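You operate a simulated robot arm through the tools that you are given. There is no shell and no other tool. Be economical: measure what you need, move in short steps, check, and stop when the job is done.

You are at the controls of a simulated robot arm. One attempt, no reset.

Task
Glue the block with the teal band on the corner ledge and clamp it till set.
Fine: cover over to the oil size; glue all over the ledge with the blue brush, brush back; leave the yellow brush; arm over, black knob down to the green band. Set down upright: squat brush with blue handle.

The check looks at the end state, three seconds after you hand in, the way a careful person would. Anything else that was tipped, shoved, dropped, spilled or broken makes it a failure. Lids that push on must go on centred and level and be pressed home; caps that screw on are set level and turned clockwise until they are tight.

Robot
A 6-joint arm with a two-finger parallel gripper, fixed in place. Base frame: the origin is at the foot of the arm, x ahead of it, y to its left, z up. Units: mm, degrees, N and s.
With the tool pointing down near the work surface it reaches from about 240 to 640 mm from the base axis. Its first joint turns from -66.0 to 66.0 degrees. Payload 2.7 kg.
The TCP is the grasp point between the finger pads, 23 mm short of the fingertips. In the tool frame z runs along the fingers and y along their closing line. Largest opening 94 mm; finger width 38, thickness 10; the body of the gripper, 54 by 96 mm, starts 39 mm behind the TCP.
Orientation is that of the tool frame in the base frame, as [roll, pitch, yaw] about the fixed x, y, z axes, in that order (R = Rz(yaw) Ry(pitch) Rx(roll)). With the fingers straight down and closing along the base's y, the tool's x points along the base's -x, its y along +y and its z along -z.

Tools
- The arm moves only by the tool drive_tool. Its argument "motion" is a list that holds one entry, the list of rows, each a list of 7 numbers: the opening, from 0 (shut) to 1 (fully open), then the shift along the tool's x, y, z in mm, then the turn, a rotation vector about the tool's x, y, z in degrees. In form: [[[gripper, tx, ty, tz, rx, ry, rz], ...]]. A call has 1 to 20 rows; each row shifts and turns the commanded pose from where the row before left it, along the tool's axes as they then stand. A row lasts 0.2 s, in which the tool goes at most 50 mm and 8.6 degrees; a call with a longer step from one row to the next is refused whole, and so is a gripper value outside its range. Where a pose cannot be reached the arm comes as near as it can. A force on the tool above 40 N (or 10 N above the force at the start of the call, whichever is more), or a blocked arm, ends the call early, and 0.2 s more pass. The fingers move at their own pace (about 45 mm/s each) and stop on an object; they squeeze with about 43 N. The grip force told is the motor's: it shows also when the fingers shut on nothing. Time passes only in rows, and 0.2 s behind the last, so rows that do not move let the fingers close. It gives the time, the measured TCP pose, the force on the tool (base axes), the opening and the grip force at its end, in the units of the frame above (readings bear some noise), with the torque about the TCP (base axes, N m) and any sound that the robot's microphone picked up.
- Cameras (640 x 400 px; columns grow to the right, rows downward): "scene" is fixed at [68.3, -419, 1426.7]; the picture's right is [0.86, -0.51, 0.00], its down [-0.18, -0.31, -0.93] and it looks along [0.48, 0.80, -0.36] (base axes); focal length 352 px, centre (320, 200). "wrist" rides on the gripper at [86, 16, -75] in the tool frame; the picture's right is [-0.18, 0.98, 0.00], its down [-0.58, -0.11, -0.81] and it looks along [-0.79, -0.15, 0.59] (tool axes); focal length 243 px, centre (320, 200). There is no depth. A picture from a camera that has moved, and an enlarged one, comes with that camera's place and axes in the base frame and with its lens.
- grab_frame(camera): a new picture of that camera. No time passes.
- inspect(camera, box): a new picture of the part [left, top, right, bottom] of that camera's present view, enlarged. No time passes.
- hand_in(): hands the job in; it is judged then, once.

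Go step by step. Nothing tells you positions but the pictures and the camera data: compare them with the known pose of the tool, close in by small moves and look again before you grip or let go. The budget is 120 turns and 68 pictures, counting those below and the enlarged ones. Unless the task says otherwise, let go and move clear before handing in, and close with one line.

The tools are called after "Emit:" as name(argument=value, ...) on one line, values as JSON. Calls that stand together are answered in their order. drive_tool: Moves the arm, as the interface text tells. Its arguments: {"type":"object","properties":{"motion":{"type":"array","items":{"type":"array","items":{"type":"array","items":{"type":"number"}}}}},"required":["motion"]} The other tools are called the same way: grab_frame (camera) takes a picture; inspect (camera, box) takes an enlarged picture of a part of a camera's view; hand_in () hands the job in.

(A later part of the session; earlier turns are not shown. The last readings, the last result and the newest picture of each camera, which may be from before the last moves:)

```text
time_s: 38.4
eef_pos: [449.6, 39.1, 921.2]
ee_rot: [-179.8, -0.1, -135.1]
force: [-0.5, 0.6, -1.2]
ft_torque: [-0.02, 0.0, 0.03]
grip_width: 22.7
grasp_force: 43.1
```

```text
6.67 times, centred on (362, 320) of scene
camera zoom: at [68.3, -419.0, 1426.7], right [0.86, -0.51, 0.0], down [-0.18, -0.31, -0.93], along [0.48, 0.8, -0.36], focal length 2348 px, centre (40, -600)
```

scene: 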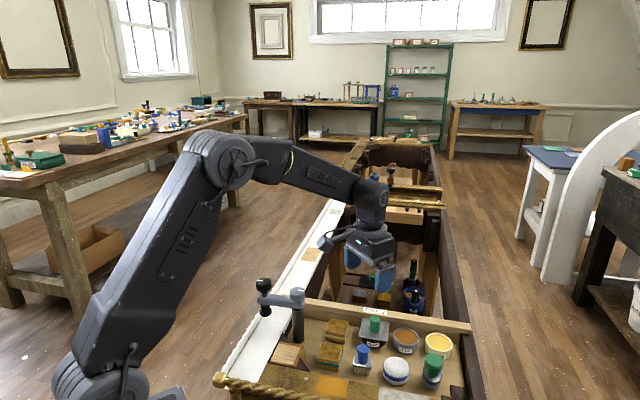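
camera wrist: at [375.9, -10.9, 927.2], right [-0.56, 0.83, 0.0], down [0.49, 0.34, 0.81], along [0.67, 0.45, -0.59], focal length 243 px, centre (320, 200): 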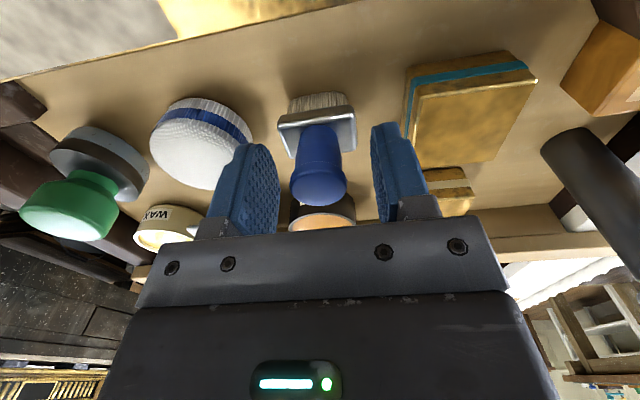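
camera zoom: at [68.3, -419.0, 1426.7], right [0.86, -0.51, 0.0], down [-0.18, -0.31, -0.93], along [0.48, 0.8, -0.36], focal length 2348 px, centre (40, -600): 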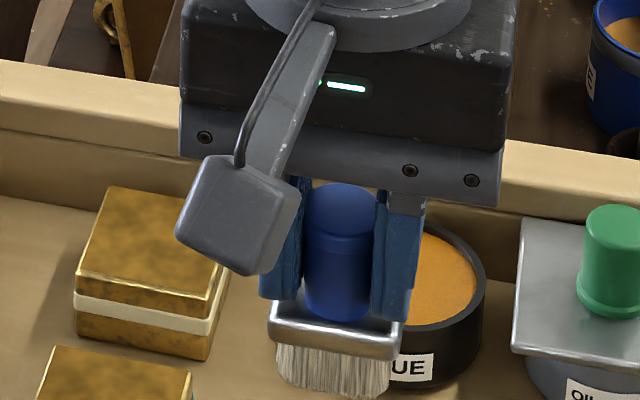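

The brush is held upright; its rest pose was TCP (448.5, 38.5, 848). Moving over the glue pot near (528, 94.5).

Emit:
drive_tool(motion=[[[0, -10, -2, 0, 0, 0, 0], [0, -20, -4, 0, 0, 0, 0], [0, -25, -4, 0, 0, 0, 0], [0, -25, -4, 0, 0, 0, 0], [0, -15, -2.6, 0, 0, 0, 0], [0, 0, 0, 0, 0, 0, 0], [0, 0, 0, 10, 0, 0, 0], [0, 0, 0, 10, 0, 0, 0], [0, 0, 0, 0, 0, 0, 0]]])

Emit:
inspect(camera="scene", box=[324, 280, 420, 340])

Emit:
grab_frame(camera="wrist")

```text
time_s: 40.4
eef_pos: [527.3, 96.7, 898.5]
ee_rot: [-179.9, 0.1, -135.0]
force: [0.2, 0.0, -1.1]
ft_torque: [-0.01, 0.02, 0.02]
grip_width: 22.6
grasp_force: 42.8
```

```text
6.67 times, centred on (372, 310) of scene
camera zoom: at [68.3, -419.0, 1426.7], right [0.86, -0.51, 0.0], down [-0.18, -0.31, -0.93], along [0.48, 0.8, -0.36], focal length 2348 px, centre (-27, -533)
```

zoom: 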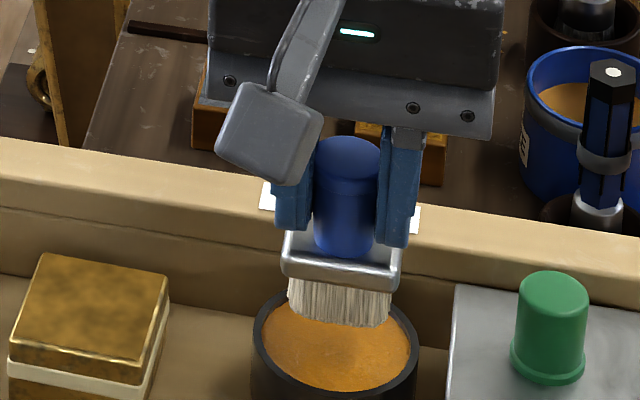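

```text
26 pictures are left
camera wrist: at [454.1, 44.8, 975.1], right [-0.56, 0.83, 0.0], down [0.49, 0.34, 0.81], along [0.67, 0.45, -0.59], focal length 243 px, centre (320, 200)
```

wrist: 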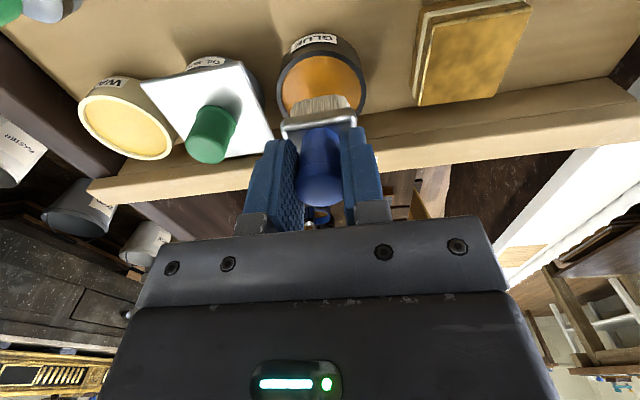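

Aligned over the pot. Shifting 2.5 mm back and dipping slowly.

Emit:
drive_tool(motion=[[[0, 2.5, 0, 4, 0, 0, 0], [0, 0, 0, 6, 0, 0, 0], [0, 0, 0, 5, 0, 0, 0], [0, 0, 0, 5, 0, 0, 0], [0, 0, 0, 3, 0, 0, 0], [0, 0, 0, 0, 0, 0, 0], [0, 0, 0, 0, 0, 0, 0]]])

Emit:
inspect(camera="scene", box=[324, 290, 420, 350])

```text
time_s: 42.0
eef_pos: [526.7, 94.5, 880.1]
ee_rot: [-179.7, 0.4, -135.0]
force: [-4.2, -1.1, 31.7]
ft_torque: [0.4, 0.39, -0.04]
grip_width: 22.6
grasp_force: 43.5
```

```text
6.67 times, centred on (372, 320) of scene
camera zoom: at [67.6, -419.2, 1426.7], right [0.86, -0.51, 0.0], down [-0.18, -0.31, -0.93], along [0.48, 0.8, -0.36], focal length 2348 px, centre (-27, -600)
```

zoom: 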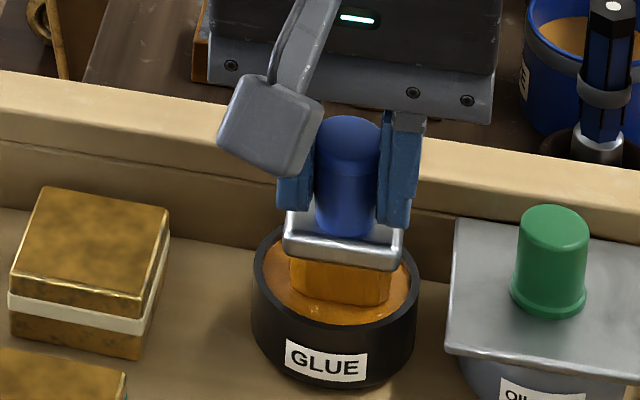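

The bristles are loaded with glue. The glue surface pushes back at TCP 880, so I'll lift out and check the brush in the grip.

Emit:
drive_tool(motion=[[[0, 0, 0, -6, 0, 0, 0], [0, 0, 0, -10, 0, 0, 0], [0, 0, 0, -15, 0, 0, 0], [0, 0, 0, -20, 0, 0, 0], [0, 0, 0, -10, 0, 0, 0], [0, 0, 0, 0, 0, 0, 0]]])

Emit:
inspect(camera="scene", box=[324, 270, 420, 330])

```text
time_s: 43.4
eef_pos: [525.4, 92.0, 938.9]
ee_rot: [-179.9, -0.1, -135.0]
force: [-0.1, 0.6, -0.5]
ft_torque: [0.03, -0.02, 0.0]
grip_width: 22.7
grasp_force: 43.0
```

```text
6.67 times, centred on (372, 300) of scene
camera zoom: at [68.3, -419.0, 1426.7], right [0.86, -0.51, 0.0], down [-0.18, -0.31, -0.93], along [0.48, 0.8, -0.36], focal length 2348 px, centre (-27, -467)
```

zoom: 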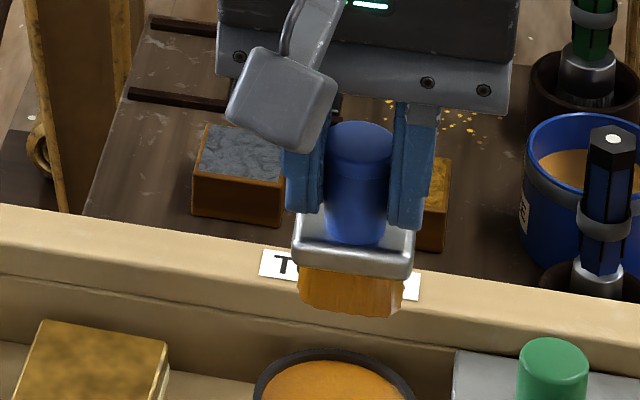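

The brush is steady in the grip. I'll carry it around clear of the clamp post to above the ledge centre.

Emit:
drive_tool(motion=[[[0, 12, 9, 0, 0, 0, 0], [0, 28, 21, 0, 0, 0, 0], [0, 30, 23, 0, 0, 0, 0], [0, 30.6, 23.4, 0, 0, 0, 0], [0, 3, 26, 0, 0, 0, 0], [0, 3, 26, 0, 0, 0, 0], [0, 3, 26, 0, 0, 0, 0], [0, 2, 16, 0, 0, 0, 0], [0, 1, 10, 0, 0, 0, 0], [0, 0, 0, 10, 0, 0, 0], [0, 0, 0, 15, 0, 0, 0], [0, 0, 0, 8, 0, 0, 0], [0, 0, 0, 0, 0, 0, 0]]])

Emit:
inspect(camera="scene", box=[234, 290, 362, 370])

Emit:
inspect(camera="wrist", box=[224, 0, 416, 120])

```text
time_s: 46.2
eef_pos: [318.9, 138.4, 903.7]
ee_rot: [-179.8, 0.0, -135.0]
force: [0.1, 0.5, -1.1]
ft_torque: [0.0, 0.01, 0.03]
grip_width: 22.7
grasp_force: 43.8
```

```text
5.00 times, centred on (298, 330) of scene
camera zoom: at [68.3, -419.0, 1426.7], right [0.86, -0.51, 0.0], down [-0.18, -0.31, -0.93], along [0.48, 0.8, -0.36], focal length 1761 px, centre (430, -450)
```

zoom: 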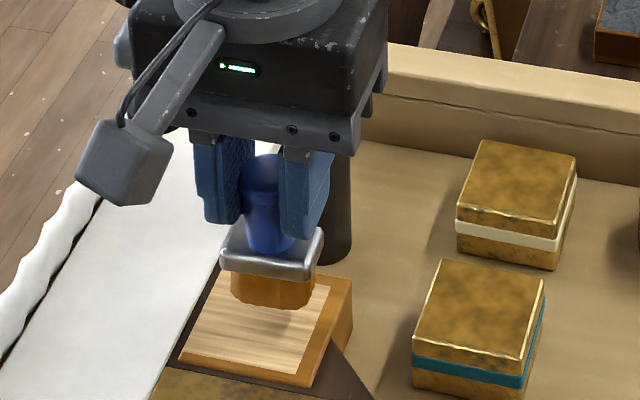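

```text
3.33 times, centred on (320, 60) of wrist
camera zoom: at [245.3, 87.0, 979.4], right [-0.56, 0.83, 0.0], down [0.49, 0.34, 0.81], along [0.67, 0.45, -0.59], focal length 809 px, centre (320, 667)
```

zoom: 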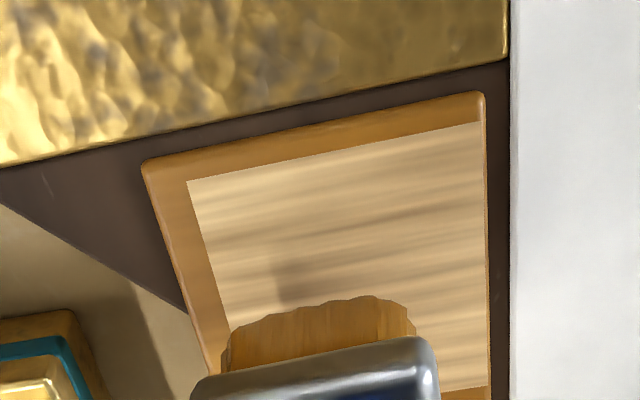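

The patch centre refines to about (318.5, 144), 54 mm square; the bristles are about 37 mm wide, so two overlapping lanes will cover it. Moving to the first lane's far end and descending gently until contact.

Emit:
drive_tool(motion=[[[0, -12, -2.4, 0, 0, 0, 0], [0, -11.7, -2.4, 0, 0, 0, 0], [0, 0, 0, 8, 0, 0, 0], [0, 0, 0, 8, 0, 0, 0], [0, 0, 0, 3, 0, 0, 0], [0, 0, 0, 2, 0, 0, 0], [0, 0, 0, 2, 0, 0, 0], [0, 0, 0, 0, 0, 0, 0]]])

Emit:
drive_tool(motion=[[[0, 0, 0, 1.5, 0, 0, 0], [0, 0, 0, 0, 0, 0, 0]]])

Emit:
inspect(camera="scene", box=[250, 310, 346, 370])

```text
time_s: 47.4
eef_pos: [338.5, 153.4, 889.7]
ee_rot: [-179.8, 0.2, -134.7]
force: [-2.7, -0.8, 5.8]
ft_torque: [0.22, 0.01, 0.06]
grip_width: 22.5
grasp_force: 42.9
stopped in row 6: the force on the tool passed its limit at 51 N (the readings are from after the stop); the commanded pose is now the measured one
```

```text
time_s: 48.0
eef_pos: [339.9, 153.6, 890.1]
ee_rot: [-179.8, 0.3, -134.7]
force: [-9.5, -2.9, 29.2]
ft_torque: [0.89, -0.32, 0.23]
grip_width: 22.5
grasp_force: 43.1
```

```text
6.67 times, centred on (298, 340) of scene
camera zoom: at [67.7, -419.3, 1426.7], right [0.86, -0.51, 0.0], down [-0.18, -0.31, -0.93], along [0.48, 0.8, -0.36], focal length 2348 px, centre (467, -733)
```

zoom: 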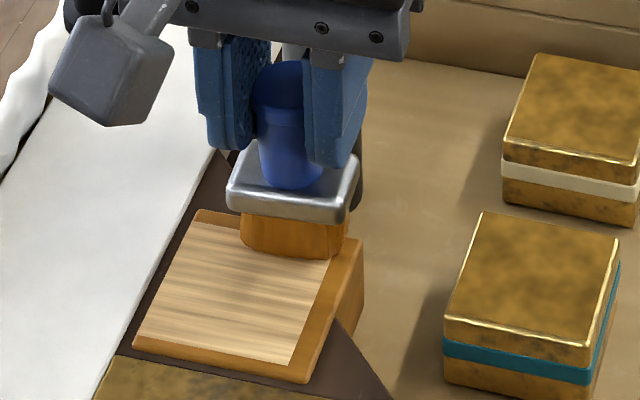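

Contact with the ledge at TCP about 890. I'll ease the pressure and drag the first lane towards the near edge.

Emit:
drive_tool(motion=[[[0, 0, -1.5, -0.8, 0, 0, 0], [0, 6, 0, 0, 0, 0, 0], [0, 6, 0, 0, 0, 0, 0], [0, 6, 0, 0, 0, 0, 0], [0, 6, 0, 0, 0, 0, 0], [0, 6, 0, 0, 0, 0, 0], [0, 6, 0, 0, 0, 0, 0], [0, 6, 0, 0, 0, 0, 0], [0, 5, 0, 0, 0, 0, 0], [0, 0, 0, 0, 0, 0, 0]]])

Emit:
inspect(camera="scene", box=[250, 310, 346, 370])

```text
time_s: 50.2
eef_pos: [306.9, 118.2, 886.2]
ee_rot: [-179.8, 0.0, -135.0]
force: [0.3, -0.4, -0.2]
ft_torque: [-0.01, -0.02, -0.01]
grip_width: 22.6
grasp_force: 44.0
```

```text
6.67 times, centred on (298, 340) of scene
camera zoom: at [68.3, -419.0, 1426.7], right [0.86, -0.51, 0.0], down [-0.18, -0.31, -0.93], along [0.48, 0.8, -0.36], focal length 2348 px, centre (467, -733)
```

zoom: 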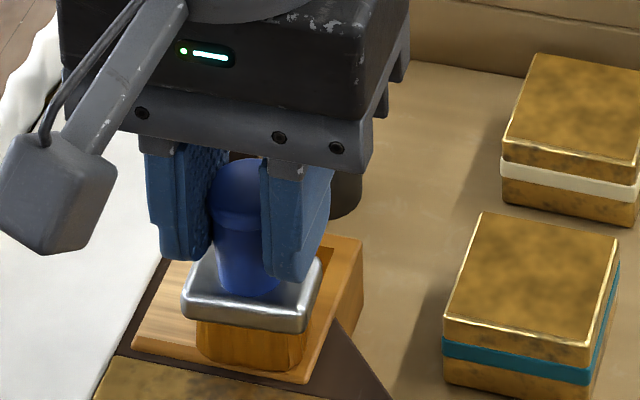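

No contact force here at the near end, so I'll lower gently until it touches again.

Emit:
drive_tool(motion=[[[0, 0, 0, 1.5, 0, 0, 0], [0, 0, 0, 1.5, 0, 0, 0], [0, 0, 0, 0, 0, 0, 0]]])

Emit:
drive_tool(motion=[[[0, 0, 0, 1, 0, 0, 0], [0, 0, 0, 1, 0, 0, 0], [0, 0, 0, 0, 0, 0, 0]]])

Emit:
drive_tool(motion=[[[0, 0, 0, 1, 0, 0, 0], [0, 0, 0, 1, 0, 0, 0], [0, 0, 0, 0, 0, 0, 0]]])

```text
time_s: 51.0
eef_pos: [308.2, 120.6, 886.7]
ee_rot: [-179.8, 0.2, -134.9]
force: [-4.9, -2.8, 26.0]
ft_torque: [0.16, 0.54, 0.04]
grip_width: 22.9
grasp_force: 42.9
```

```text
time_s: 51.8
eef_pos: [308.3, 119.1, 883.2]
ee_rot: [-179.7, 0.3, -134.9]
force: [-2.2, 5.0, 26.1]
ft_torque: [0.69, 0.06, -0.03]
grip_width: 22.8
grasp_force: 43.4
```

```text
time_s: 52.6
eef_pos: [308.1, 119.3, 882.1]
ee_rot: [-179.7, 0.4, -134.9]
force: [3.0, 2.7, 22.7]
ft_torque: [-0.09, -0.53, -0.1]
grip_width: 22.6
grasp_force: 43.1
```

It's in contact now and the brush has slid slightly up in the grip. I'll stop pressing, ease by 1 mm and stroke back along this lane, then along the second.

Emit:
drive_tool(motion=[[[0, 0, 0, -0.8, 0, 0, 0], [0, -6, 0, 0, 0, 0, 0], [0, -6, 0, 0, 0, 0, 0], [0, -6, 0, 0, 0, 0, 0], [0, -6, 0, 0, 0, 0, 0], [0, -6, 0, 0, 0, 0, 0], [0, -6, 0, 0, 0, 0, 0], [0, -5, 0, 0, 0, 0, 0], [0, 0, 0, 0, 0, 0, 0]]])

Emit:
inspect(camera="scene", box=[250, 310, 346, 370])

```text
time_s: 54.5
eef_pos: [332.3, 146.0, 882.8]
ee_rot: [-180.0, -0.5, -135.0]
force: [-8.2, -7.7, 11.3]
ft_torque: [0.58, -0.65, 0.04]
grip_width: 22.5
grasp_force: 43.6
stopped in row 9: the force on the tool passed its limit at 44 N (the readings are from after the stop); the commanded pose is now the measured one
```

```text
6.67 times, centred on (298, 340) of scene
camera zoom: at [67.9, -419.3, 1426.7], right [0.86, -0.51, 0.0], down [-0.18, -0.31, -0.93], along [0.48, 0.8, -0.36], focal length 2348 px, centre (467, -733)
```

zoom: 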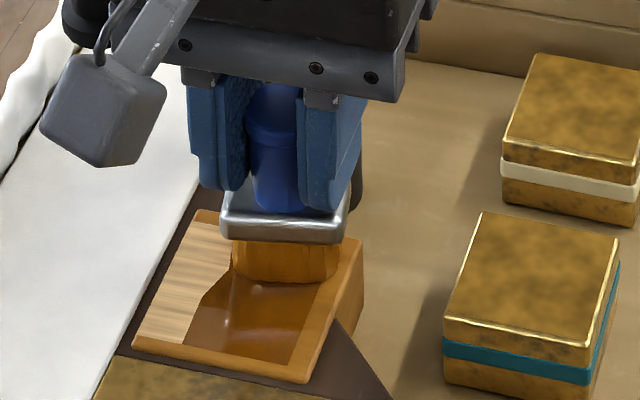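

Lane one is glued nicely. Now I'll sweep across to the second lane and stroke it to the near edge.

Emit:
drive_tool(motion=[[[0, 0, 0, -0.3, 0, 0, 0], [0, -1, 6, 0, 0, 0, 0], [0, -1, 6, 0, 0, 0, 0], [0, -1, 6, 0, 0, 0, 0], [0, 0, 0, 0.3, 0, 0, 0], [0, 6, 0, 0, 0, 0, 0], [0, 6, 0, 0, 0, 0, 0], [0, 6, 0, 0, 0, 0, 0], [0, 6, 0, 0, 0, 0, 0], [0, 6, 0, 0, 0, 0, 0], [0, 6, 0, 0, 0, 0, 0], [0, 6, 0, 0, 0, 0, 0], [0, 0, 0, 0, 0, 0, 0]]])

Emit:
inspect(camera="scene", box=[250, 310, 346, 370])

```text
time_s: 55.2
eef_pos: [329.2, 148.0, 882.4]
ee_rot: [180.0, -0.8, -135.5]
force: [-4.6, -6.6, 8.5]
ft_torque: [0.3, -0.5, -0.03]
grip_width: 22.8
grasp_force: 43.0
stopped in row 3: the force on the tool passed its limit at 43 N (the readings are from after the stop); the commanded pose is now the measured one
```

```text
6.67 times, centred on (298, 340) of scene
camera zoom: at [68.1, -419.2, 1426.7], right [0.86, -0.51, 0.0], down [-0.18, -0.31, -0.93], along [0.48, 0.8, -0.36], focal length 2348 px, centre (467, -733)
```

zoom: 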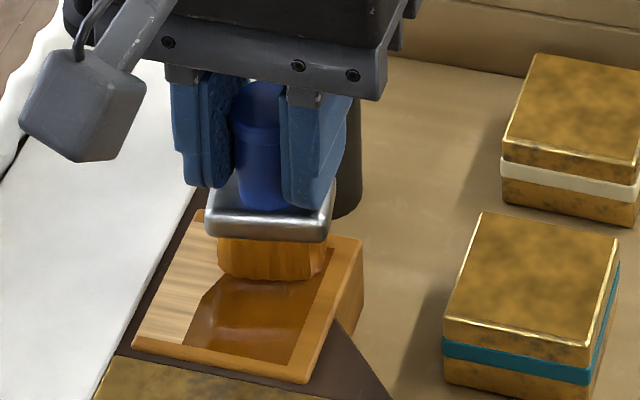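

Sideways dragging raises the force too much. I'll lift clear, shift to lane two, and touch down lightly.

Emit:
drive_tool(motion=[[[0, 0, 0, -4, 0, 0, 0], [0, 0, 5, 0, 0, 0, 0], [0, 0, 6, 0, 0, 0, 0], [0, 0, 0, 0, 0, 0, 0]]])

Emit:
drive_tool(motion=[[[0, 0, 0, 1.5, 0, 0, 0], [0, 0, 0, 1, 0, 0, 0], [0, 0, 0, 1, 0, 0, 0], [0, 0, 0, 0, 0, 0, 0]]])

Emit:
inspect(camera="scene", box=[250, 310, 346, 370])

```text
time_s: 56.2
eef_pos: [321.8, 156.9, 886.3]
ee_rot: [180.0, -0.6, -135.5]
force: [-2.9, -10.3, -2.6]
ft_torque: [0.45, -0.05, -0.35]
grip_width: 22.2
grasp_force: 43.2
```

```text
time_s: 57.2
eef_pos: [321.2, 156.3, 882.7]
ee_rot: [-179.9, -0.6, -135.3]
force: [-6.7, -2.6, 1.6]
ft_torque: [0.17, -0.45, 0.11]
grip_width: 22.3
grasp_force: 43.1
```

```text
6.67 times, centred on (298, 340) of scene
camera zoom: at [68.1, -419.1, 1426.7], right [0.86, -0.51, 0.0], down [-0.18, -0.31, -0.93], along [0.48, 0.8, -0.36], focal length 2348 px, centre (467, -733)
```

zoom: 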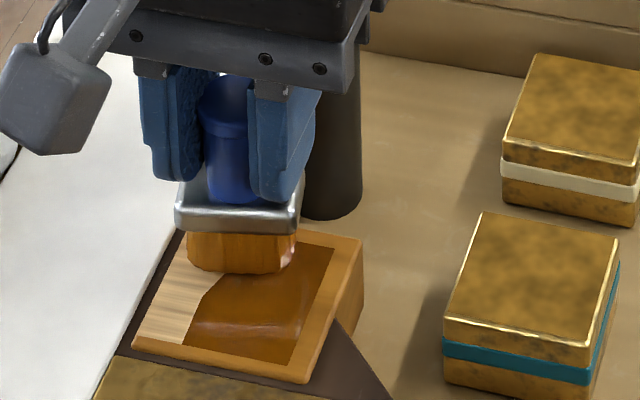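

There's a small lateral force even when lifted, so something may be touching the gripper. I'll look at the wider view.

Emit:
inspect(camera="scene", box=[210, 240, 370, 340])

Emit:
grab_frame(camera="wrist")

```text
4.00 times, centred on (290, 290) of scene
camera zoom: at [68.1, -419.1, 1426.7], right [0.86, -0.51, 0.0], down [-0.18, -0.31, -0.93], along [0.48, 0.8, -0.36], focal length 1409 px, centre (440, -160)
```

zoom: 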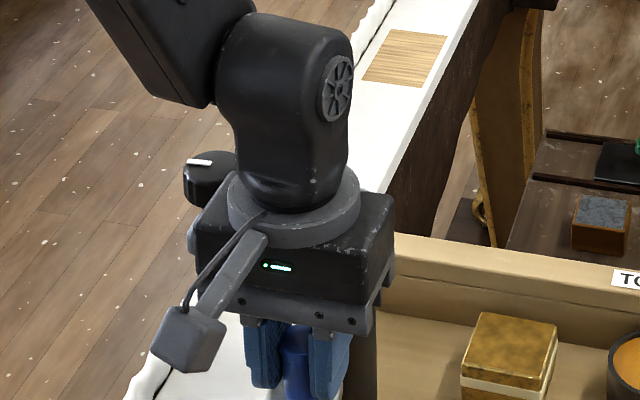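

```text
15 pictures are left
camera wrist: at [247.9, 106.2, 958.5], right [-0.56, 0.83, 0.0], down [0.5, 0.34, 0.8], along [0.66, 0.45, -0.6], focal length 243 px, centre (320, 200)
```

wrist: 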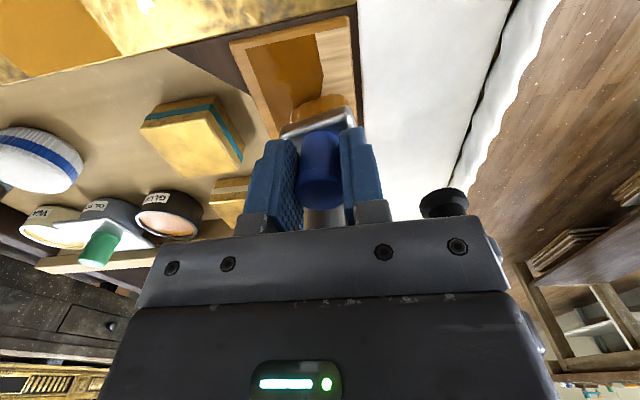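

The gripper's back is just touching the clamp arm (15 pictures left, so I'll be frugal). I'm already at the lane's far edge, so I'll touch down here and stroke away from the clamp.

Emit:
drive_tool(motion=[[[0, 0, 0, 1, 0, 0, 0], [0, 0, 0, 0, 0, 0, 0]]])

Emit:
drive_tool(motion=[[[0, 0, 0, 1, 0, 0, 0], [0, 0, 0, 0, 0, 0, 0]]])

```text
time_s: 57.8
eef_pos: [321.2, 156.7, 881.7]
ee_rot: [180.0, -0.6, -135.4]
force: [-11.7, -6.6, 25.6]
ft_torque: [0.44, -0.73, 0.0]
grip_width: 22.3
grasp_force: 42.8
```

```text
time_s: 58.2
eef_pos: [321.3, 156.8, 882.4]
ee_rot: [-179.9, -0.4, -135.5]
force: [-6.3, -3.4, 7.7]
ft_torque: [0.31, -0.4, -0.02]
grip_width: 22.6
grasp_force: 42.6
stopped in row 2: the force on the tool passed its limit at 42 N (the readings are from after the stop); the commanded pose is now the measured one
```

In firm contact now; stroking lane two toward the near edge with slight pressure.

Emit:
drive_tool(motion=[[[0, 5, 0, 0.4, 0, 0, 0], [0, 6, 0, 0.2, 0, 0, 0], [0, 6, 0, 0, 0, 0, 0], [0, 6, 0, 0, 0, 0, 0], [0, 6, 0, 0, 0, 0, 0], [0, 6, 0, 0, 0, 0, 0], [0, 4, 0, 0, 0, 0, 0], [0, 0, 0, 0, 0, 0, 0]]])

Emit:
inspect(camera="scene", box=[250, 310, 346, 370])

```text
time_s: 60.0
eef_pos: [295.4, 130.5, 882.5]
ee_rot: [-180.0, -0.3, -135.4]
force: [4.9, 4.4, 18.5]
ft_torque: [0.48, -0.53, -0.02]
grip_width: 22.7
grasp_force: 43.1
```

```text
6.67 times, centred on (298, 340) of scene
camera zoom: at [68.2, -419.0, 1426.7], right [0.86, -0.51, 0.0], down [-0.18, -0.31, -0.93], along [0.48, 0.8, -0.36], focal length 2348 px, centre (467, -733)
```

zoom: 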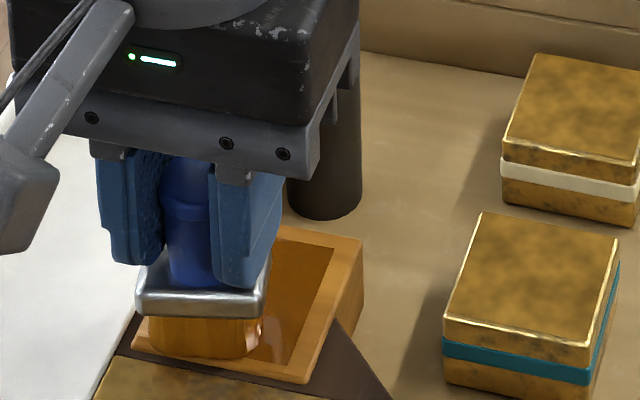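

Lifting off and moving clear toward the brush's home; then checking coverage.

Emit:
drive_tool(motion=[[[0, 0, 0, -8, 0, 0, 0.4], [0, 0, 0, -15, 0, 0, 0], [0, 0, 0, -17, 0, 0, 0], [0, 0, -20, -10, 0, 0, 0], [0, 0, -30, 0, 0, 0, 0], [0, 0, -40, 0, 0, 0, 0], [0, -8, -40, 0, 0, 0, 0], [0, -10, -25, 0, 0, 0, 0], [0, 0, 0, 0, 0, 0, 0]]])

Emit:
inspect(camera="scene", box=[250, 300, 410, 400])

```text
time_s: 62.0
eef_pos: [415.0, 29.4, 927.5]
ee_rot: [-180.0, -0.5, -135.8]
force: [0.9, 0.0, -1.0]
ft_torque: [0.0, 0.04, 0.0]
grip_width: 22.5
grasp_force: 43.1
```

```text
4.00 times, centred on (330, 350) of scene
camera zoom: at [68.3, -419.0, 1426.7], right [0.86, -0.51, 0.0], down [-0.18, -0.31, -0.93], along [0.48, 0.8, -0.36], focal length 1409 px, centre (280, -400)
```

zoom: 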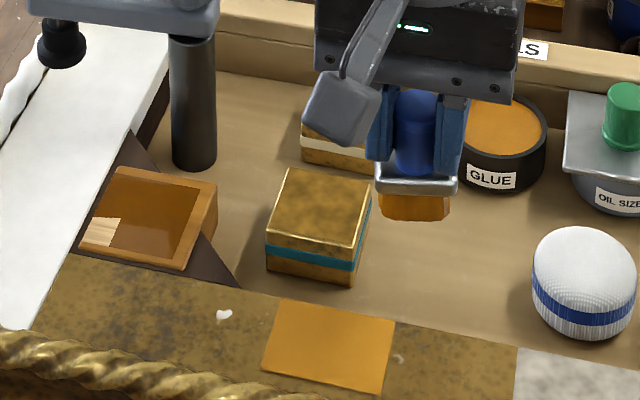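

One corner (near left) is still bare, as the brush ran dry. I'll re-dip and touch up that corner.

Emit:
drive_tool(motion=[[[0, -15, -4, 0, 0, 0, -0.8], [0, -28, -7, 0, 0, 0, 0], [0, -32, -9, 0, 0, 0, 0], [0, -30, -8, 0, 0, 0, 0], [0, -20, -5, 0, 0, 0, 0], [0, 0, 0, 0, 0, 0, 0], [0, 0, 0, 12, 0, 0, 0], [0, 0, 0, 15, 0, 0, 0], [0, 0, 0, 14, 0, 0, 0], [0, 0, 0, 4, 0, 0, 0], [0, 0, 0, 3, 0, 0, 0], [0, 0, 0, 0, 0, 0, 0]]])

```text
time_s: 64.6
eef_pos: [526.8, 94.7, 880.5]
ee_rot: [180.0, -0.5, -134.9]
force: [0.8, -1.1, -0.2]
ft_torque: [-0.02, -0.03, -0.01]
grip_width: 22.5
grasp_force: 43.2
```

Emit:
drive_tool(motion=[[[0, 0, 0, 3, 0, 0, 0], [0, 0, 0, 2, 0, 0, 0], [0, 0, 0, 1, 0, 0, 0], [0, 0, 0, 0, 0, 0, 0]]])

Emit:
drive_tool(motion=[[[0, 0, 0, 1.5, 0, 0, 0], [0, 0, 0, 1.5, 0, 0, 0], [0, 0, 0, 0, 0, 0, 0], [0, 0, 0, 0, 0, 0, 0]]])

```text
time_s: 65.6
eef_pos: [527.0, 95.1, 879.5]
ee_rot: [-179.9, -0.3, -134.9]
force: [-7.9, -2.6, 26.2]
ft_torque: [0.1, 0.1, 0.04]
grip_width: 22.4
grasp_force: 42.7
```

```text
time_s: 66.6
eef_pos: [528.6, 95.4, 875.3]
ee_rot: [-179.8, 0.0, -134.9]
force: [-4.6, -0.2, 31.3]
ft_torque: [0.26, -0.1, 0.05]
grip_width: 22.5
grasp_force: 43.1
```

Re-dipped. Returning along the same clear path to the bare corner at about (296, 134).

Emit:
drive_tool(motion=[[[0, 0, 0, -8, 0, 0, 0], [0, 0, 0, -20, 0, 0, 0], [0, 0, 0, -26, 0, 0, 0], [0, 15, 4, 0, 0, 0, 0], [0, 33, 9, 0, 0, 0, 0], [0, 36, 10, 0, 0, 0, 0], [0, 32, 9, 0, 0, 0, 0], [0, 10, 22, 0, 0, 0, 0], [0, 4, 36, 0, 0, 0, 0], [0, 4, 38, 0, 0, 0, 0], [0, 3, 36, 0, 0, 0, 0], [0, 0, 20, 0, 0, 0, 0], [0, 0, 7.5, 0, 0, 0, 0], [0, 0, 0, 0, 0, 0, 0], [0, 0, 0, 15, 0, 0, 0], [0, 0, 0, 15, 0, 0, 0], [0, 0, 0, 8, 0, 0, 0], [0, 0, 0, 0, 0, 0, 0]]])

```text
time_s: 70.4
eef_pos: [293.4, 134.6, 888.1]
ee_rot: [-180.0, -0.5, -135.0]
force: [0.0, -0.1, -1.7]
ft_torque: [0.01, 0.02, 0.0]
grip_width: 22.6
grasp_force: 42.9
```

Emit:
drive_tool(motion=[[[0, 0, -2, 3, 0, 0, 0], [0, 0, 0, 2, 0, 0, 0], [0, 0, 0, 0, 0, 0, 0]]])

Emit:
drive_tool(motion=[[[0, 0, 0, 1, 0, 0, 0], [0, 0, 0, 1, 0, 0, 0], [0, 0, 0, 0, 0, 0, 0]]])

```text
time_s: 71.2
eef_pos: [295.7, 132.6, 885.3]
ee_rot: [-180.0, -0.5, -135.0]
force: [0.4, 0.4, 0.3]
ft_torque: [0.03, -0.02, 0.04]
grip_width: 22.5
grasp_force: 43.0
```

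```text
time_s: 72.0
eef_pos: [296.3, 133.1, 882.8]
ee_rot: [-180.0, -0.5, -134.9]
force: [-0.2, 0.3, -0.9]
ft_torque: [0.0, -0.02, 0.03]
grip_width: 22.3
grasp_force: 43.0
```

Emit:
drive_tool(motion=[[[0, 0, 0, 1, 0, 0, 0], [0, 0, 0, 1, 0, 0, 0], [0, 0, 0, 0, 0, 0, 0]]])

Emit:
drive_tool(motion=[[[0, 0, 0, 1, 0, 0, 0], [0, 0, 0, 0, 0, 0, 0]]])

```text
time_s: 72.8
eef_pos: [295.7, 132.6, 881.2]
ee_rot: [-180.0, -0.5, -135.0]
force: [-0.3, 0.5, 0.4]
ft_torque: [-0.01, 0.03, 0.05]
grip_width: 22.6
grasp_force: 43.1
```

```text
time_s: 73.4
eef_pos: [295.9, 132.3, 879.2]
ee_rot: [180.0, -0.5, -135.0]
force: [-0.7, -0.2, -0.4]
ft_torque: [-0.01, 0.03, 0.02]
grip_width: 22.3
grasp_force: 43.0
```

Emit:
drive_tool(motion=[[[0, 0, 0, 1, 0, 0, 0], [0, 0, 0, 0.7, 0, 0, 0], [0, 0, 0, 0, 0, 0, 0]]])

Emit:
drive_tool(motion=[[[0, 0, 0, 0.7, 0, 0, 0], [0, 0, 0, 0.7, 0, 0, 0], [0, 0, 0, 0, 0, 0, 0]]])

```text
time_s: 74.2
eef_pos: [295.6, 133.3, 879.1]
ee_rot: [-179.9, -0.3, -135.0]
force: [-0.3, -9.8, 31.7]
ft_torque: [-0.15, -0.14, -0.06]
grip_width: 22.4
grasp_force: 42.7
```

```text
time_s: 75.0
eef_pos: [296.4, 134.5, 878.3]
ee_rot: [-179.8, -0.4, -134.9]
force: [0.7, -3.0, 31.0]
ft_torque: [0.16, -0.31, -0.07]
grip_width: 22.4
grasp_force: 43.2
```

Firm contact on the corner. A short stroke back and forth, then lift and look.

Emit:
drive_tool(motion=[[[0, 2, 1, -0.5, 0, 0, 0], [0, 2, 0, 0, 0, 0, 0], [0, -4, 0, 0, 0, 0, 0], [0, -4, 0, 0, 0, 0, 0], [0, -5, 0, 0, 0, 0, 0], [0, 0, 0, 0, 0, 0, 0]]])

Emit:
drive_tool(motion=[[[0, 0, 0, -6, 0, 0, 0], [0, 0, 0, -15, 0, 0, 0], [0, 0, 0, -20, 0, 0, 0], [0, 5, -20, -8, 0, 0, 0], [0, 5, -35, 0, 0, 0, 0], [0, 0, -40, 0, 0, 0, 0], [0, 0, -40, 0, 0, 0, 0], [0, 0, -20, 0, 0, 0, 0], [0, 0, 0, 0, 0, 0, 0]]])

Emit:
inspect(camera="scene", box=[250, 300, 410, 400])

```text
time_s: 76.4
eef_pos: [301.7, 138.8, 878.7]
ee_rot: [-180.0, -0.5, -135.0]
force: [-1.2, 0.2, -1.1]
ft_torque: [-0.04, -0.03, 0.0]
grip_width: 22.0
grasp_force: 43.0
```

```text
time_s: 78.4
eef_pos: [403.6, 22.9, 926.9]
ee_rot: [-179.9, -0.5, -135.0]
force: [0.0, 0.2, -0.7]
ft_torque: [0.01, 0.01, -0.03]
grip_width: 22.4
grasp_force: 42.8
```

```text
4.00 times, centred on (330, 350) of scene
camera zoom: at [68.3, -419.0, 1426.7], right [0.86, -0.51, 0.0], down [-0.18, -0.31, -0.93], along [0.48, 0.8, -0.36], focal length 1409 px, centre (280, -400)
```

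zoom: 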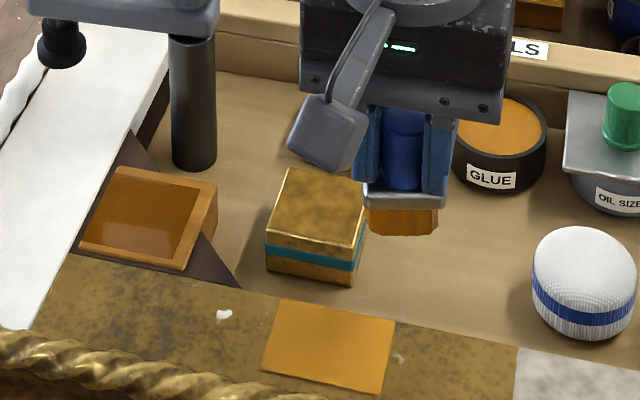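

The whole patch is glued. Now returning the brush upright to its home spot (448.5, 38.5), lowering gently.

Emit:
drive_tool(motion=[[[0, -12, -6, 0, 0, 0, 0], [0, -20, -9, 0, 0, 0, 0], [0, -10.8, -5.7, 0, 0, 0, 0], [0, 0, 0, 0, 0, 0, 0], [0, 0, 0, 20, 0, 0, 0], [0, 0, 0, 30, 0, 0, 0], [0, 0, 0, 20, 0, 0, 0], [0, 0, 0, 8, 0, 0, 0], [0, 0, 0, 4, 0, 0, 0], [0, 0, 0, 0, 0, 0, 0]]])

Emit:
drive_tool(motion=[[[0, 0, 0, 2, 0, 0, 0], [0, 0, 0, 1, 0, 0, 0], [0, 0, 0, 0, 0, 0, 0]]])

```text
time_s: 80.6
eef_pos: [448.4, 38.3, 845.8]
ee_rot: [-179.9, -0.3, -135.0]
force: [-7.9, -6.7, 34.6]
ft_torque: [-0.01, 0.07, 0.06]
grip_width: 22.5
grasp_force: 43.3
```

```text
time_s: 81.0
eef_pos: [449.5, 37.7, 845.6]
ee_rot: [-179.7, 0.0, -135.0]
force: [0.1, -0.2, 5.5]
ft_torque: [0.06, 0.01, -0.02]
grip_width: 22.6
grasp_force: 43.8
stopped in row 1: the force on the tool passed its limit at 50 N (the readings are from after the stop); the commanded pose is now the measured one
```

The brush is standing on the tray. Releasing and rising straight up.

Emit:
drive_tool(motion=[[[0.5, 0, 0, 0, 0, 0, 0], [0.5, 0, 0, 0, 0, 0, 0], [0.5, 0, 0, 0, 0, 0, 0], [0.5, 0, 0, -10, 0, 0, 0], [0.5, 0, 0, -25, 0, 0, 0], [0.5, 0, 0, -40, 0, 0, 0], [0.8, 0, 20, -40, 0, 0, 0], [0.8, 0, 30, -20, 0, 0, 0], [0.8, 0, 22, 0, 0, 0, 0], [0.8, 0, 0, 0, 0, 0, 0]]])

Emit:
grab_frame(camera="wrist")

```text
time_s: 83.2
eef_pos: [395.9, 89.5, 977.9]
ee_rot: [-179.7, -0.2, -135.0]
force: [0.3, 0.2, 0.2]
ft_torque: [0.0, 0.03, -0.01]
grip_width: 75.0
grasp_force: 0.1
```

```text
11 pictures are left
camera wrist: at [322.8, 38.5, 1053.4], right [-0.56, 0.83, -0.01], down [0.49, 0.34, 0.8], along [0.67, 0.45, -0.59], focal length 243 px, centre (320, 200)
```

wrist: 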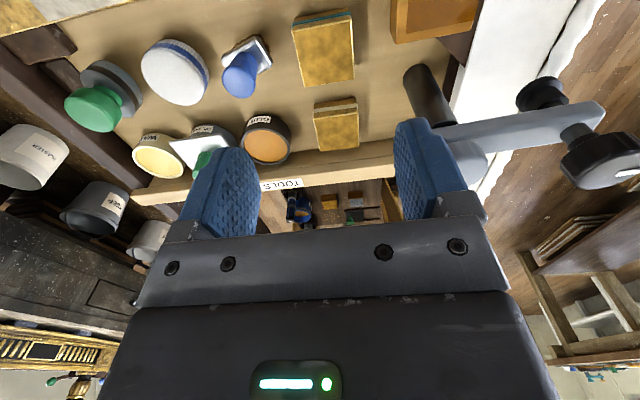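

The brush stands upright at home. Teal block centre is about (404, 97), aligned with the 45° tool, and the block-to-patch shift is about (-89, +47, +33). Descending to just above the block to verify.

Emit:
drive_tool(motion=[[[0.68, -6, 0, 15, 0, 0, 0], [0.68, -5, -0.4, 30, 0, 0, 0], [0.68, 0, 0, 30, 0, 0, 0], [0.68, 0, 0, 20, 0, 0, 0], [0.68, 0, 0, 12, 0, 0, 0], [0.68, 0, 0, 0, 0, 0, 0]]])

Emit:
grab_frame(camera="wrist")

```text
time_s: 84.6
eef_pos: [407.1, 97.3, 871.9]
ee_rot: [-179.7, -0.2, -135.0]
force: [0.0, 0.1, -0.5]
ft_torque: [0.0, -0.02, -0.03]
grip_width: 63.9
grasp_force: 0.1
```

```text
10 pictures are left
camera wrist: at [333.4, 46.7, 947.4], right [-0.56, 0.83, -0.01], down [0.49, 0.34, 0.8], along [0.67, 0.45, -0.59], focal length 243 px, centre (320, 200)
```

wrist: 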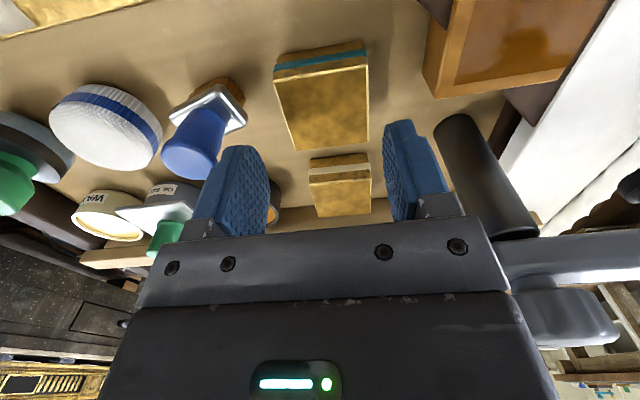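

Small correction needed (2.5 mm toward -u, 3 mm back); the brush has clearance. Descending and gripping the block.

Emit:
drive_tool(motion=[[[0.68, 3, 2.5, 0, 0, 0, 0], [0.68, 0, 0, 15, 0, 0, 0], [0.68, 0, 0, 15, 0, 0, 0], [0.68, 0, 0, 12, 0, 0, 0], [0.68, 0, 0, 8, 0, 0, 0], [0.68, 0, 0, 0, 0, 0, 0], [0.3, 0, 0, 0, 0, 0, 0], [0.3, 0, 0, 0, 0, 0, 0], [0.3, 0, 0, 0, 0, 0, 0]]])

Emit:
drive_tool(motion=[[[0.3, 0, 0, -4, 0, 0, 0], [0.3, 0, 0, -15, 0, 0, 0], [0.3, 0, 0, -25, 0, 0, 0], [0.3, 0, 0, -25, 0, 0, 0], [0.3, 0, 0, -15, 0, 0, 0], [0.3, 0, 0, 0, 0, 0, 0]]])

```text
time_s: 86.6
eef_pos: [402.6, 94.2, 823.7]
ee_rot: [-179.7, -0.2, -135.1]
force: [0.6, -0.2, -0.9]
ft_torque: [0.0, 0.01, -0.01]
grip_width: 49.4
grasp_force: 42.6
```

```text
time_s: 88.0
eef_pos: [401.6, 95.6, 908.8]
ee_rot: [-179.7, -0.2, -135.0]
force: [-1.2, 0.4, -0.4]
ft_torque: [-0.01, 0.0, 0.0]
grip_width: 49.3
grasp_force: 43.0
```

Block gripped (49.4 mm) and lifted. Moving it over the ledge, first back away from the clamp, then across, then part way down.

Emit:
drive_tool(motion=[[[0.3, 12, 0, 0, 0, 0, 0], [0.3, 17.7, 8, 0, 0, 0, 0], [0.3, 0, 25, 0, 0, 0, 0], [0.3, 0, 30, 0, 0, 0, 0], [0.3, 0, 22, 0, 0, 0, 0], [0.3, 0, 11.2, 0, 0, 0, 0], [0.3, 0, 0, 0, 0, 0, 0], [0.3, 0, 0, 15, 0, 0, 0], [0.3, 0, 0, 15, 0, 0, 0], [0.3, 0, 0, 6, 0, 0, 0], [0.3, 0, 0, 0, 0, 0, 0]]])

Emit:
inspect(camera="scene", box=[250, 310, 346, 370])

Emit:
inspect(camera="wrist", box=[200, 0, 440, 150])

```text
time_s: 90.4
eef_pos: [314.4, 143.9, 870.5]
ee_rot: [-179.7, -0.2, -135.0]
force: [0.1, 0.4, -0.8]
ft_torque: [0.01, 0.02, 0.04]
grip_width: 49.0
grasp_force: 43.0
```

```text
6.67 times, centred on (298, 340) of scene
camera zoom: at [68.3, -419.0, 1426.7], right [0.86, -0.51, 0.0], down [-0.18, -0.31, -0.93], along [0.48, 0.8, -0.36], focal length 2348 px, centre (467, -733)
```

zoom: 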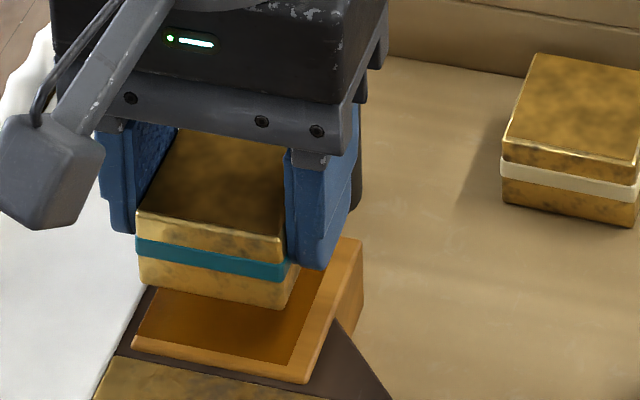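

```text
2.67 times, centred on (320, 75) of wrist
camera zoom: at [240.3, 93.6, 946.2], right [-0.56, 0.83, -0.01], down [0.49, 0.34, 0.8], along [0.67, 0.45, -0.59], focal length 647 px, centre (320, 533)
```

zoom: 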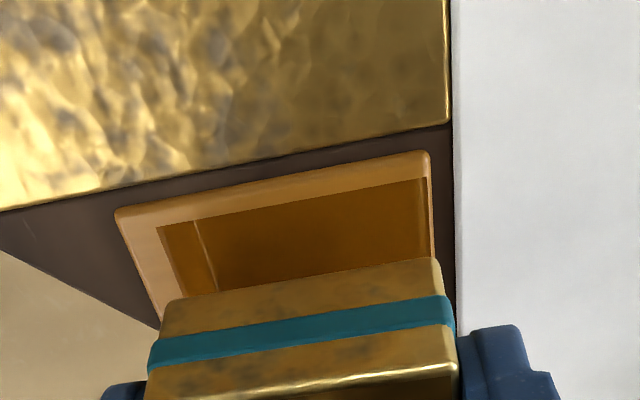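

The block needs about 5 mm toward the near edge to be centred on the patch; sideways and rotation match. Correcting and lowering gently to contact.

Emit:
drive_tool(motion=[[[0.3, 5.2, -0.5, 0, 0, 0, 0], [0.3, 0, 0, 5, 0, 0, 0], [0.3, 0, 0, 4, 0, 0, 0], [0.3, 0, 0, 2, 0, 0, 0], [0.3, 0, 0, 0, 0, 0, 0]]])

Emit:
drive_tool(motion=[[[0.3, 0, 0, 1.5, 0, 0, 0], [0.3, 0, 0, 1.5, 0, 0, 0], [0.3, 0, 0, 0, 0, 0, 0]]])

Emit:
inspect(camera="scene", box=[250, 310, 346, 370])

```text
time_s: 91.6
eef_pos: [309.8, 138.5, 858.5]
ee_rot: [-179.7, -0.2, -134.9]
force: [1.1, 0.0, -1.2]
ft_torque: [-0.03, 0.02, 0.01]
grip_width: 49.3
grasp_force: 42.6
```

```text
time_s: 92.4
eef_pos: [310.2, 138.4, 855.7]
ee_rot: [-179.7, -0.2, -135.0]
force: [-0.2, 0.1, 0.0]
ft_torque: [0.01, 0.0, 0.02]
grip_width: 49.2
grasp_force: 43.0
```

```text
6.67 times, centred on (298, 340) of scene
camera zoom: at [68.3, -419.0, 1426.7], right [0.86, -0.51, 0.0], down [-0.18, -0.31, -0.93], along [0.48, 0.8, -0.36], focal length 2348 px, centre (467, -733)
```

zoom: 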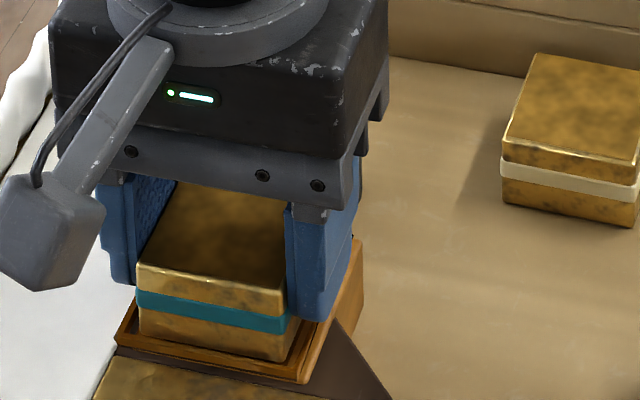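

Nicely aligned. Lowering the last bit until contact.

Emit:
drive_tool(motion=[[[0.3, -0.5, -0.8, 1, 0, 0, 0], [0.3, 0, 0, 0.7, 0, 0, 0], [0.3, 0, 0, 0, 0, 0, 0]]])

Emit:
drive_tool(motion=[[[0.3, 0, 0, 0.7, 0, 0, 0], [0.3, 0, 0, 0, 0, 0, 0]]])

```text
time_s: 93.2
eef_pos: [310.8, 137.7, 855.1]
ee_rot: [-179.7, -0.2, -135.0]
force: [0.4, -0.6, -0.1]
ft_torque: [-0.01, 0.01, -0.02]
grip_width: 49.3
grasp_force: 43.2
```

```text
time_s: 93.8
eef_pos: [311.2, 138.3, 854.6]
ee_rot: [-179.7, -0.2, -135.0]
force: [-0.1, -0.8, 1.9]
ft_torque: [0.01, 0.06, -0.01]
grip_width: 49.3
grasp_force: 43.0
```

Emit:
drive_tool(motion=[[[0.3, 0, 0, 0.7, 0, 0, 0], [0.3, 0, 0, 0, 0, 0, 0]]])

```text
time_s: 94.4
eef_pos: [311.4, 138.3, 853.1]
ee_rot: [-179.8, -0.2, -135.0]
force: [-7.6, -3.1, 26.4]
ft_torque: [0.07, 0.42, 0.03]
grip_width: 49.1
grasp_force: 43.2
```

The block sits on the glued ledge (firm contact). Releasing, rising straight up, then moving above the clamp arm with the fingers turned to straddle it.

Emit:
drive_tool(motion=[[[0.65, 0, 0, 0, 0, 0, 0], [0.65, 0, 0, 0, 0, 0, 0], [0.65, 0, 0, 0, 0, 0, 0], [0.65, 0, 0, -8, 0, 0, 0], [0.65, 0, 0, -20, 0, 0, 0], [0.65, 0, 0, -40, 0, 0, 0], [0.65, 0, 0, -45, 0, 0, 0], [0.65, 0, 0, -42, 0, 0, 0], [0.65, 0, 0, 0, 0, 0, 0], [0.65, -30, 13, 0, 0, 0, 0], [0.65, -35, 15, 0, 0, 0, 0], [0.65, -24.8, 10.9, 0, 0, 0, 0]]])

Emit:
drive_tool(motion=[[[0.65, 0, 0, 0, 0, 0, 7.5], [0.65, 0, 0, 0, 0, 0, 7.5], [0.65, 0, 0, 0, 0, 0, 7.5], [0.65, 0, 0, 0, 0, 0, 7.5], [0.65, 0, 0, 0, 0, 0, 7.5], [0.65, 0, 0, 0, 0, 0, 7.5], [0.65, 0, 0, 0, 0, 0, 7.5], [0.65, 0, 0, 0, 0, 0, 7.5], [0.65, 0, 0, 0, 0, 0, 7.5], [0.65, 0, 0, 0, 0, 0, 7.5], [0.65, 0, 0, 0, 0, 0, 7.5], [0.65, 0, 0, 0, 0, 0, 7.5], [0.65, 0, 0, 0, 0, 0, 0]]])

Emit:
grab_frame(camera="wrist")

```text
time_s: 97.0
eef_pos: [349.1, 231.4, 1008.2]
ee_rot: [-179.7, -0.2, -135.0]
force: [0.6, 0.1, -0.1]
ft_torque: [0.0, 0.01, 0.02]
grip_width: 61.2
grasp_force: 0.1
```

```text
time_s: 99.8
eef_pos: [348.2, 231.5, 1007.5]
ee_rot: [-179.8, 0.3, 134.9]
force: [-0.1, -1.0, 0.4]
ft_torque: [0.02, 0.02, -0.01]
grip_width: 61.0
grasp_force: 0.0
```

```text
6 pictures are left
camera wrist: at [297.4, 303.1, 1081.1], right [0.83, 0.56, 0.0], down [0.33, -0.48, 0.81], along [0.45, -0.67, -0.59], focal length 243 px, centre (320, 200)
```

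wrist: 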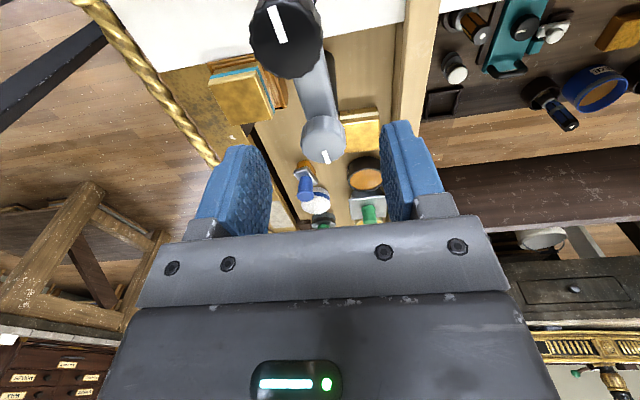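

The view is clear: the block sits on the ledge, and the arm runs from grey knob (~(374, 199)) to black knob (~(316, 252)). I'll shift 4.5 mm, lower the fingers around the arm and close lightly.

Emit:
drive_tool(motion=[[[0.65, 0, -4.5, 10, 0, 0, 0], [0.65, 0, 0, 25, 0, 0, 0], [0.65, 0, 0, 25, 0, 0, 0], [0.65, 0, 0, 20, 0, 0, 0], [0.65, 0, 0, 15, 0, 0, 0], [0.65, 0, 0, 0, 0, 0, 0]]])

Emit:
drive_tool(motion=[[[0.3, 0, 0, 0, 0, 0, 0], [0.3, 0, 0, 0, 0, 0, 0], [0.3, 0, 0, 0, 0, 0, 0]]])

Emit:
inspect(camera="scene", box=[220, 250, 348, 330])

```text
time_s: 101.2
eef_pos: [342.9, 225.7, 913.7]
ee_rot: [-179.8, 0.3, 135.0]
force: [0.0, -0.1, -0.4]
ft_torque: [-0.03, 0.0, 0.0]
grip_width: 61.0
grasp_force: 0.0
```

```text
time_s: 102.0
eef_pos: [343.5, 224.0, 913.4]
ee_rot: [-179.8, 0.3, 135.1]
force: [1.3, 0.3, 0.0]
ft_torque: [-0.03, 0.02, 0.04]
grip_width: 28.5
grasp_force: 0.5
```

```text
5.00 times, centred on (284, 290) of scene
camera zoom: at [68.3, -419.0, 1426.7], right [0.86, -0.51, 0.0], down [-0.18, -0.31, -0.93], along [0.48, 0.8, -0.36], focal length 1761 px, centre (500, -250)
```

zoom: 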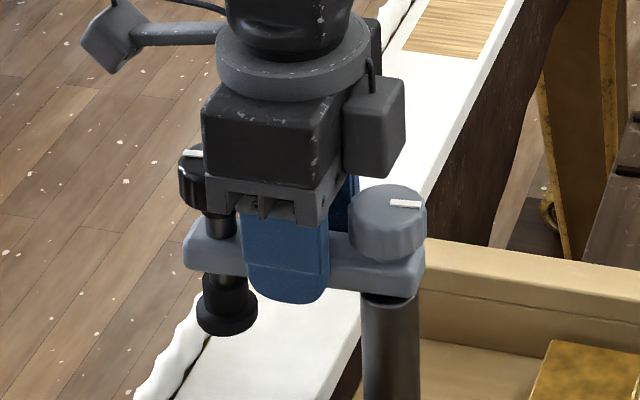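

The fingers straddle the arm perfectly. Swinging it counter-clockwise about the post in 5° steps, testing first.

Emit:
drive_tool(motion=[[[0.3, -0.16, -3.63, 0, 0, 0, -5], [0.3, -0.16, -3.63, 0, 0, 0, -5], [0.3, -0.16, -3.63, 0, 0, 0, -5], [0.3, 0, 0, 0, 0, 0, 0]]])

```text
time_s: 103.0
eef_pos: [336.4, 215.8, 913.6]
ee_rot: [-179.8, 0.2, 150.1]
force: [-0.2, -1.2, 0.0]
ft_torque: [0.01, 0.02, -0.02]
grip_width: 28.6
grasp_force: 0.7
```

Emit:
drive_tool(motion=[[[0.3, -0.16, -3.63, 0, 0, 0, -5], [0.3, -0.16, -3.63, 0, 0, 0, -5], [0.3, -0.16, -3.63, 0, 0, 0, -5], [0.3, -0.16, -3.63, 0, 0, 0, -5], [0.3, -0.16, -3.63, 0, 0, 0, -5], [0.3, -0.16, -3.63, 0, 0, 0, -5], [0.3, -0.16, -3.63, 0, 0, 0, -5], [0.3, -0.16, -3.63, 0, 0, 0, -5], [0.3, -0.16, -3.63, 0, 0, 0, -5], [0.3, -0.16, -3.63, 0, 0, 0, -5], [0.3, -0.16, -3.63, 0, 0, 0, -5], [0.3, -0.16, -3.63, 0, 0, 0, -5], [0.3, -0.16, -3.63, 0, 0, 0, -5], [0.3, -0.16, -3.63, 0, 0, 0, -5], [0.3, 0, 0, 0, 0, 0, 0]]])

Emit:
inspect(camera="scene", box=[220, 270, 348, 350])

```text
time_s: 106.2
eef_pos: [342.1, 171.2, 912.9]
ee_rot: [-179.7, -0.2, -139.8]
force: [-0.1, -0.5, 0.8]
ft_torque: [0.01, -0.02, 0.02]
grip_width: 28.3
grasp_force: 0.4
```

```text
5.00 times, centred on (284, 310) of scene
camera zoom: at [68.3, -419.0, 1426.7], right [0.86, -0.51, 0.0], down [-0.18, -0.31, -0.93], along [0.48, 0.8, -0.36], focal length 1761 px, centre (500, -350)
```

zoom: 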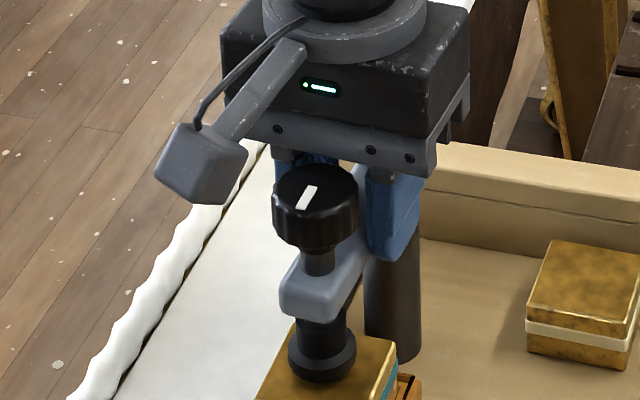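

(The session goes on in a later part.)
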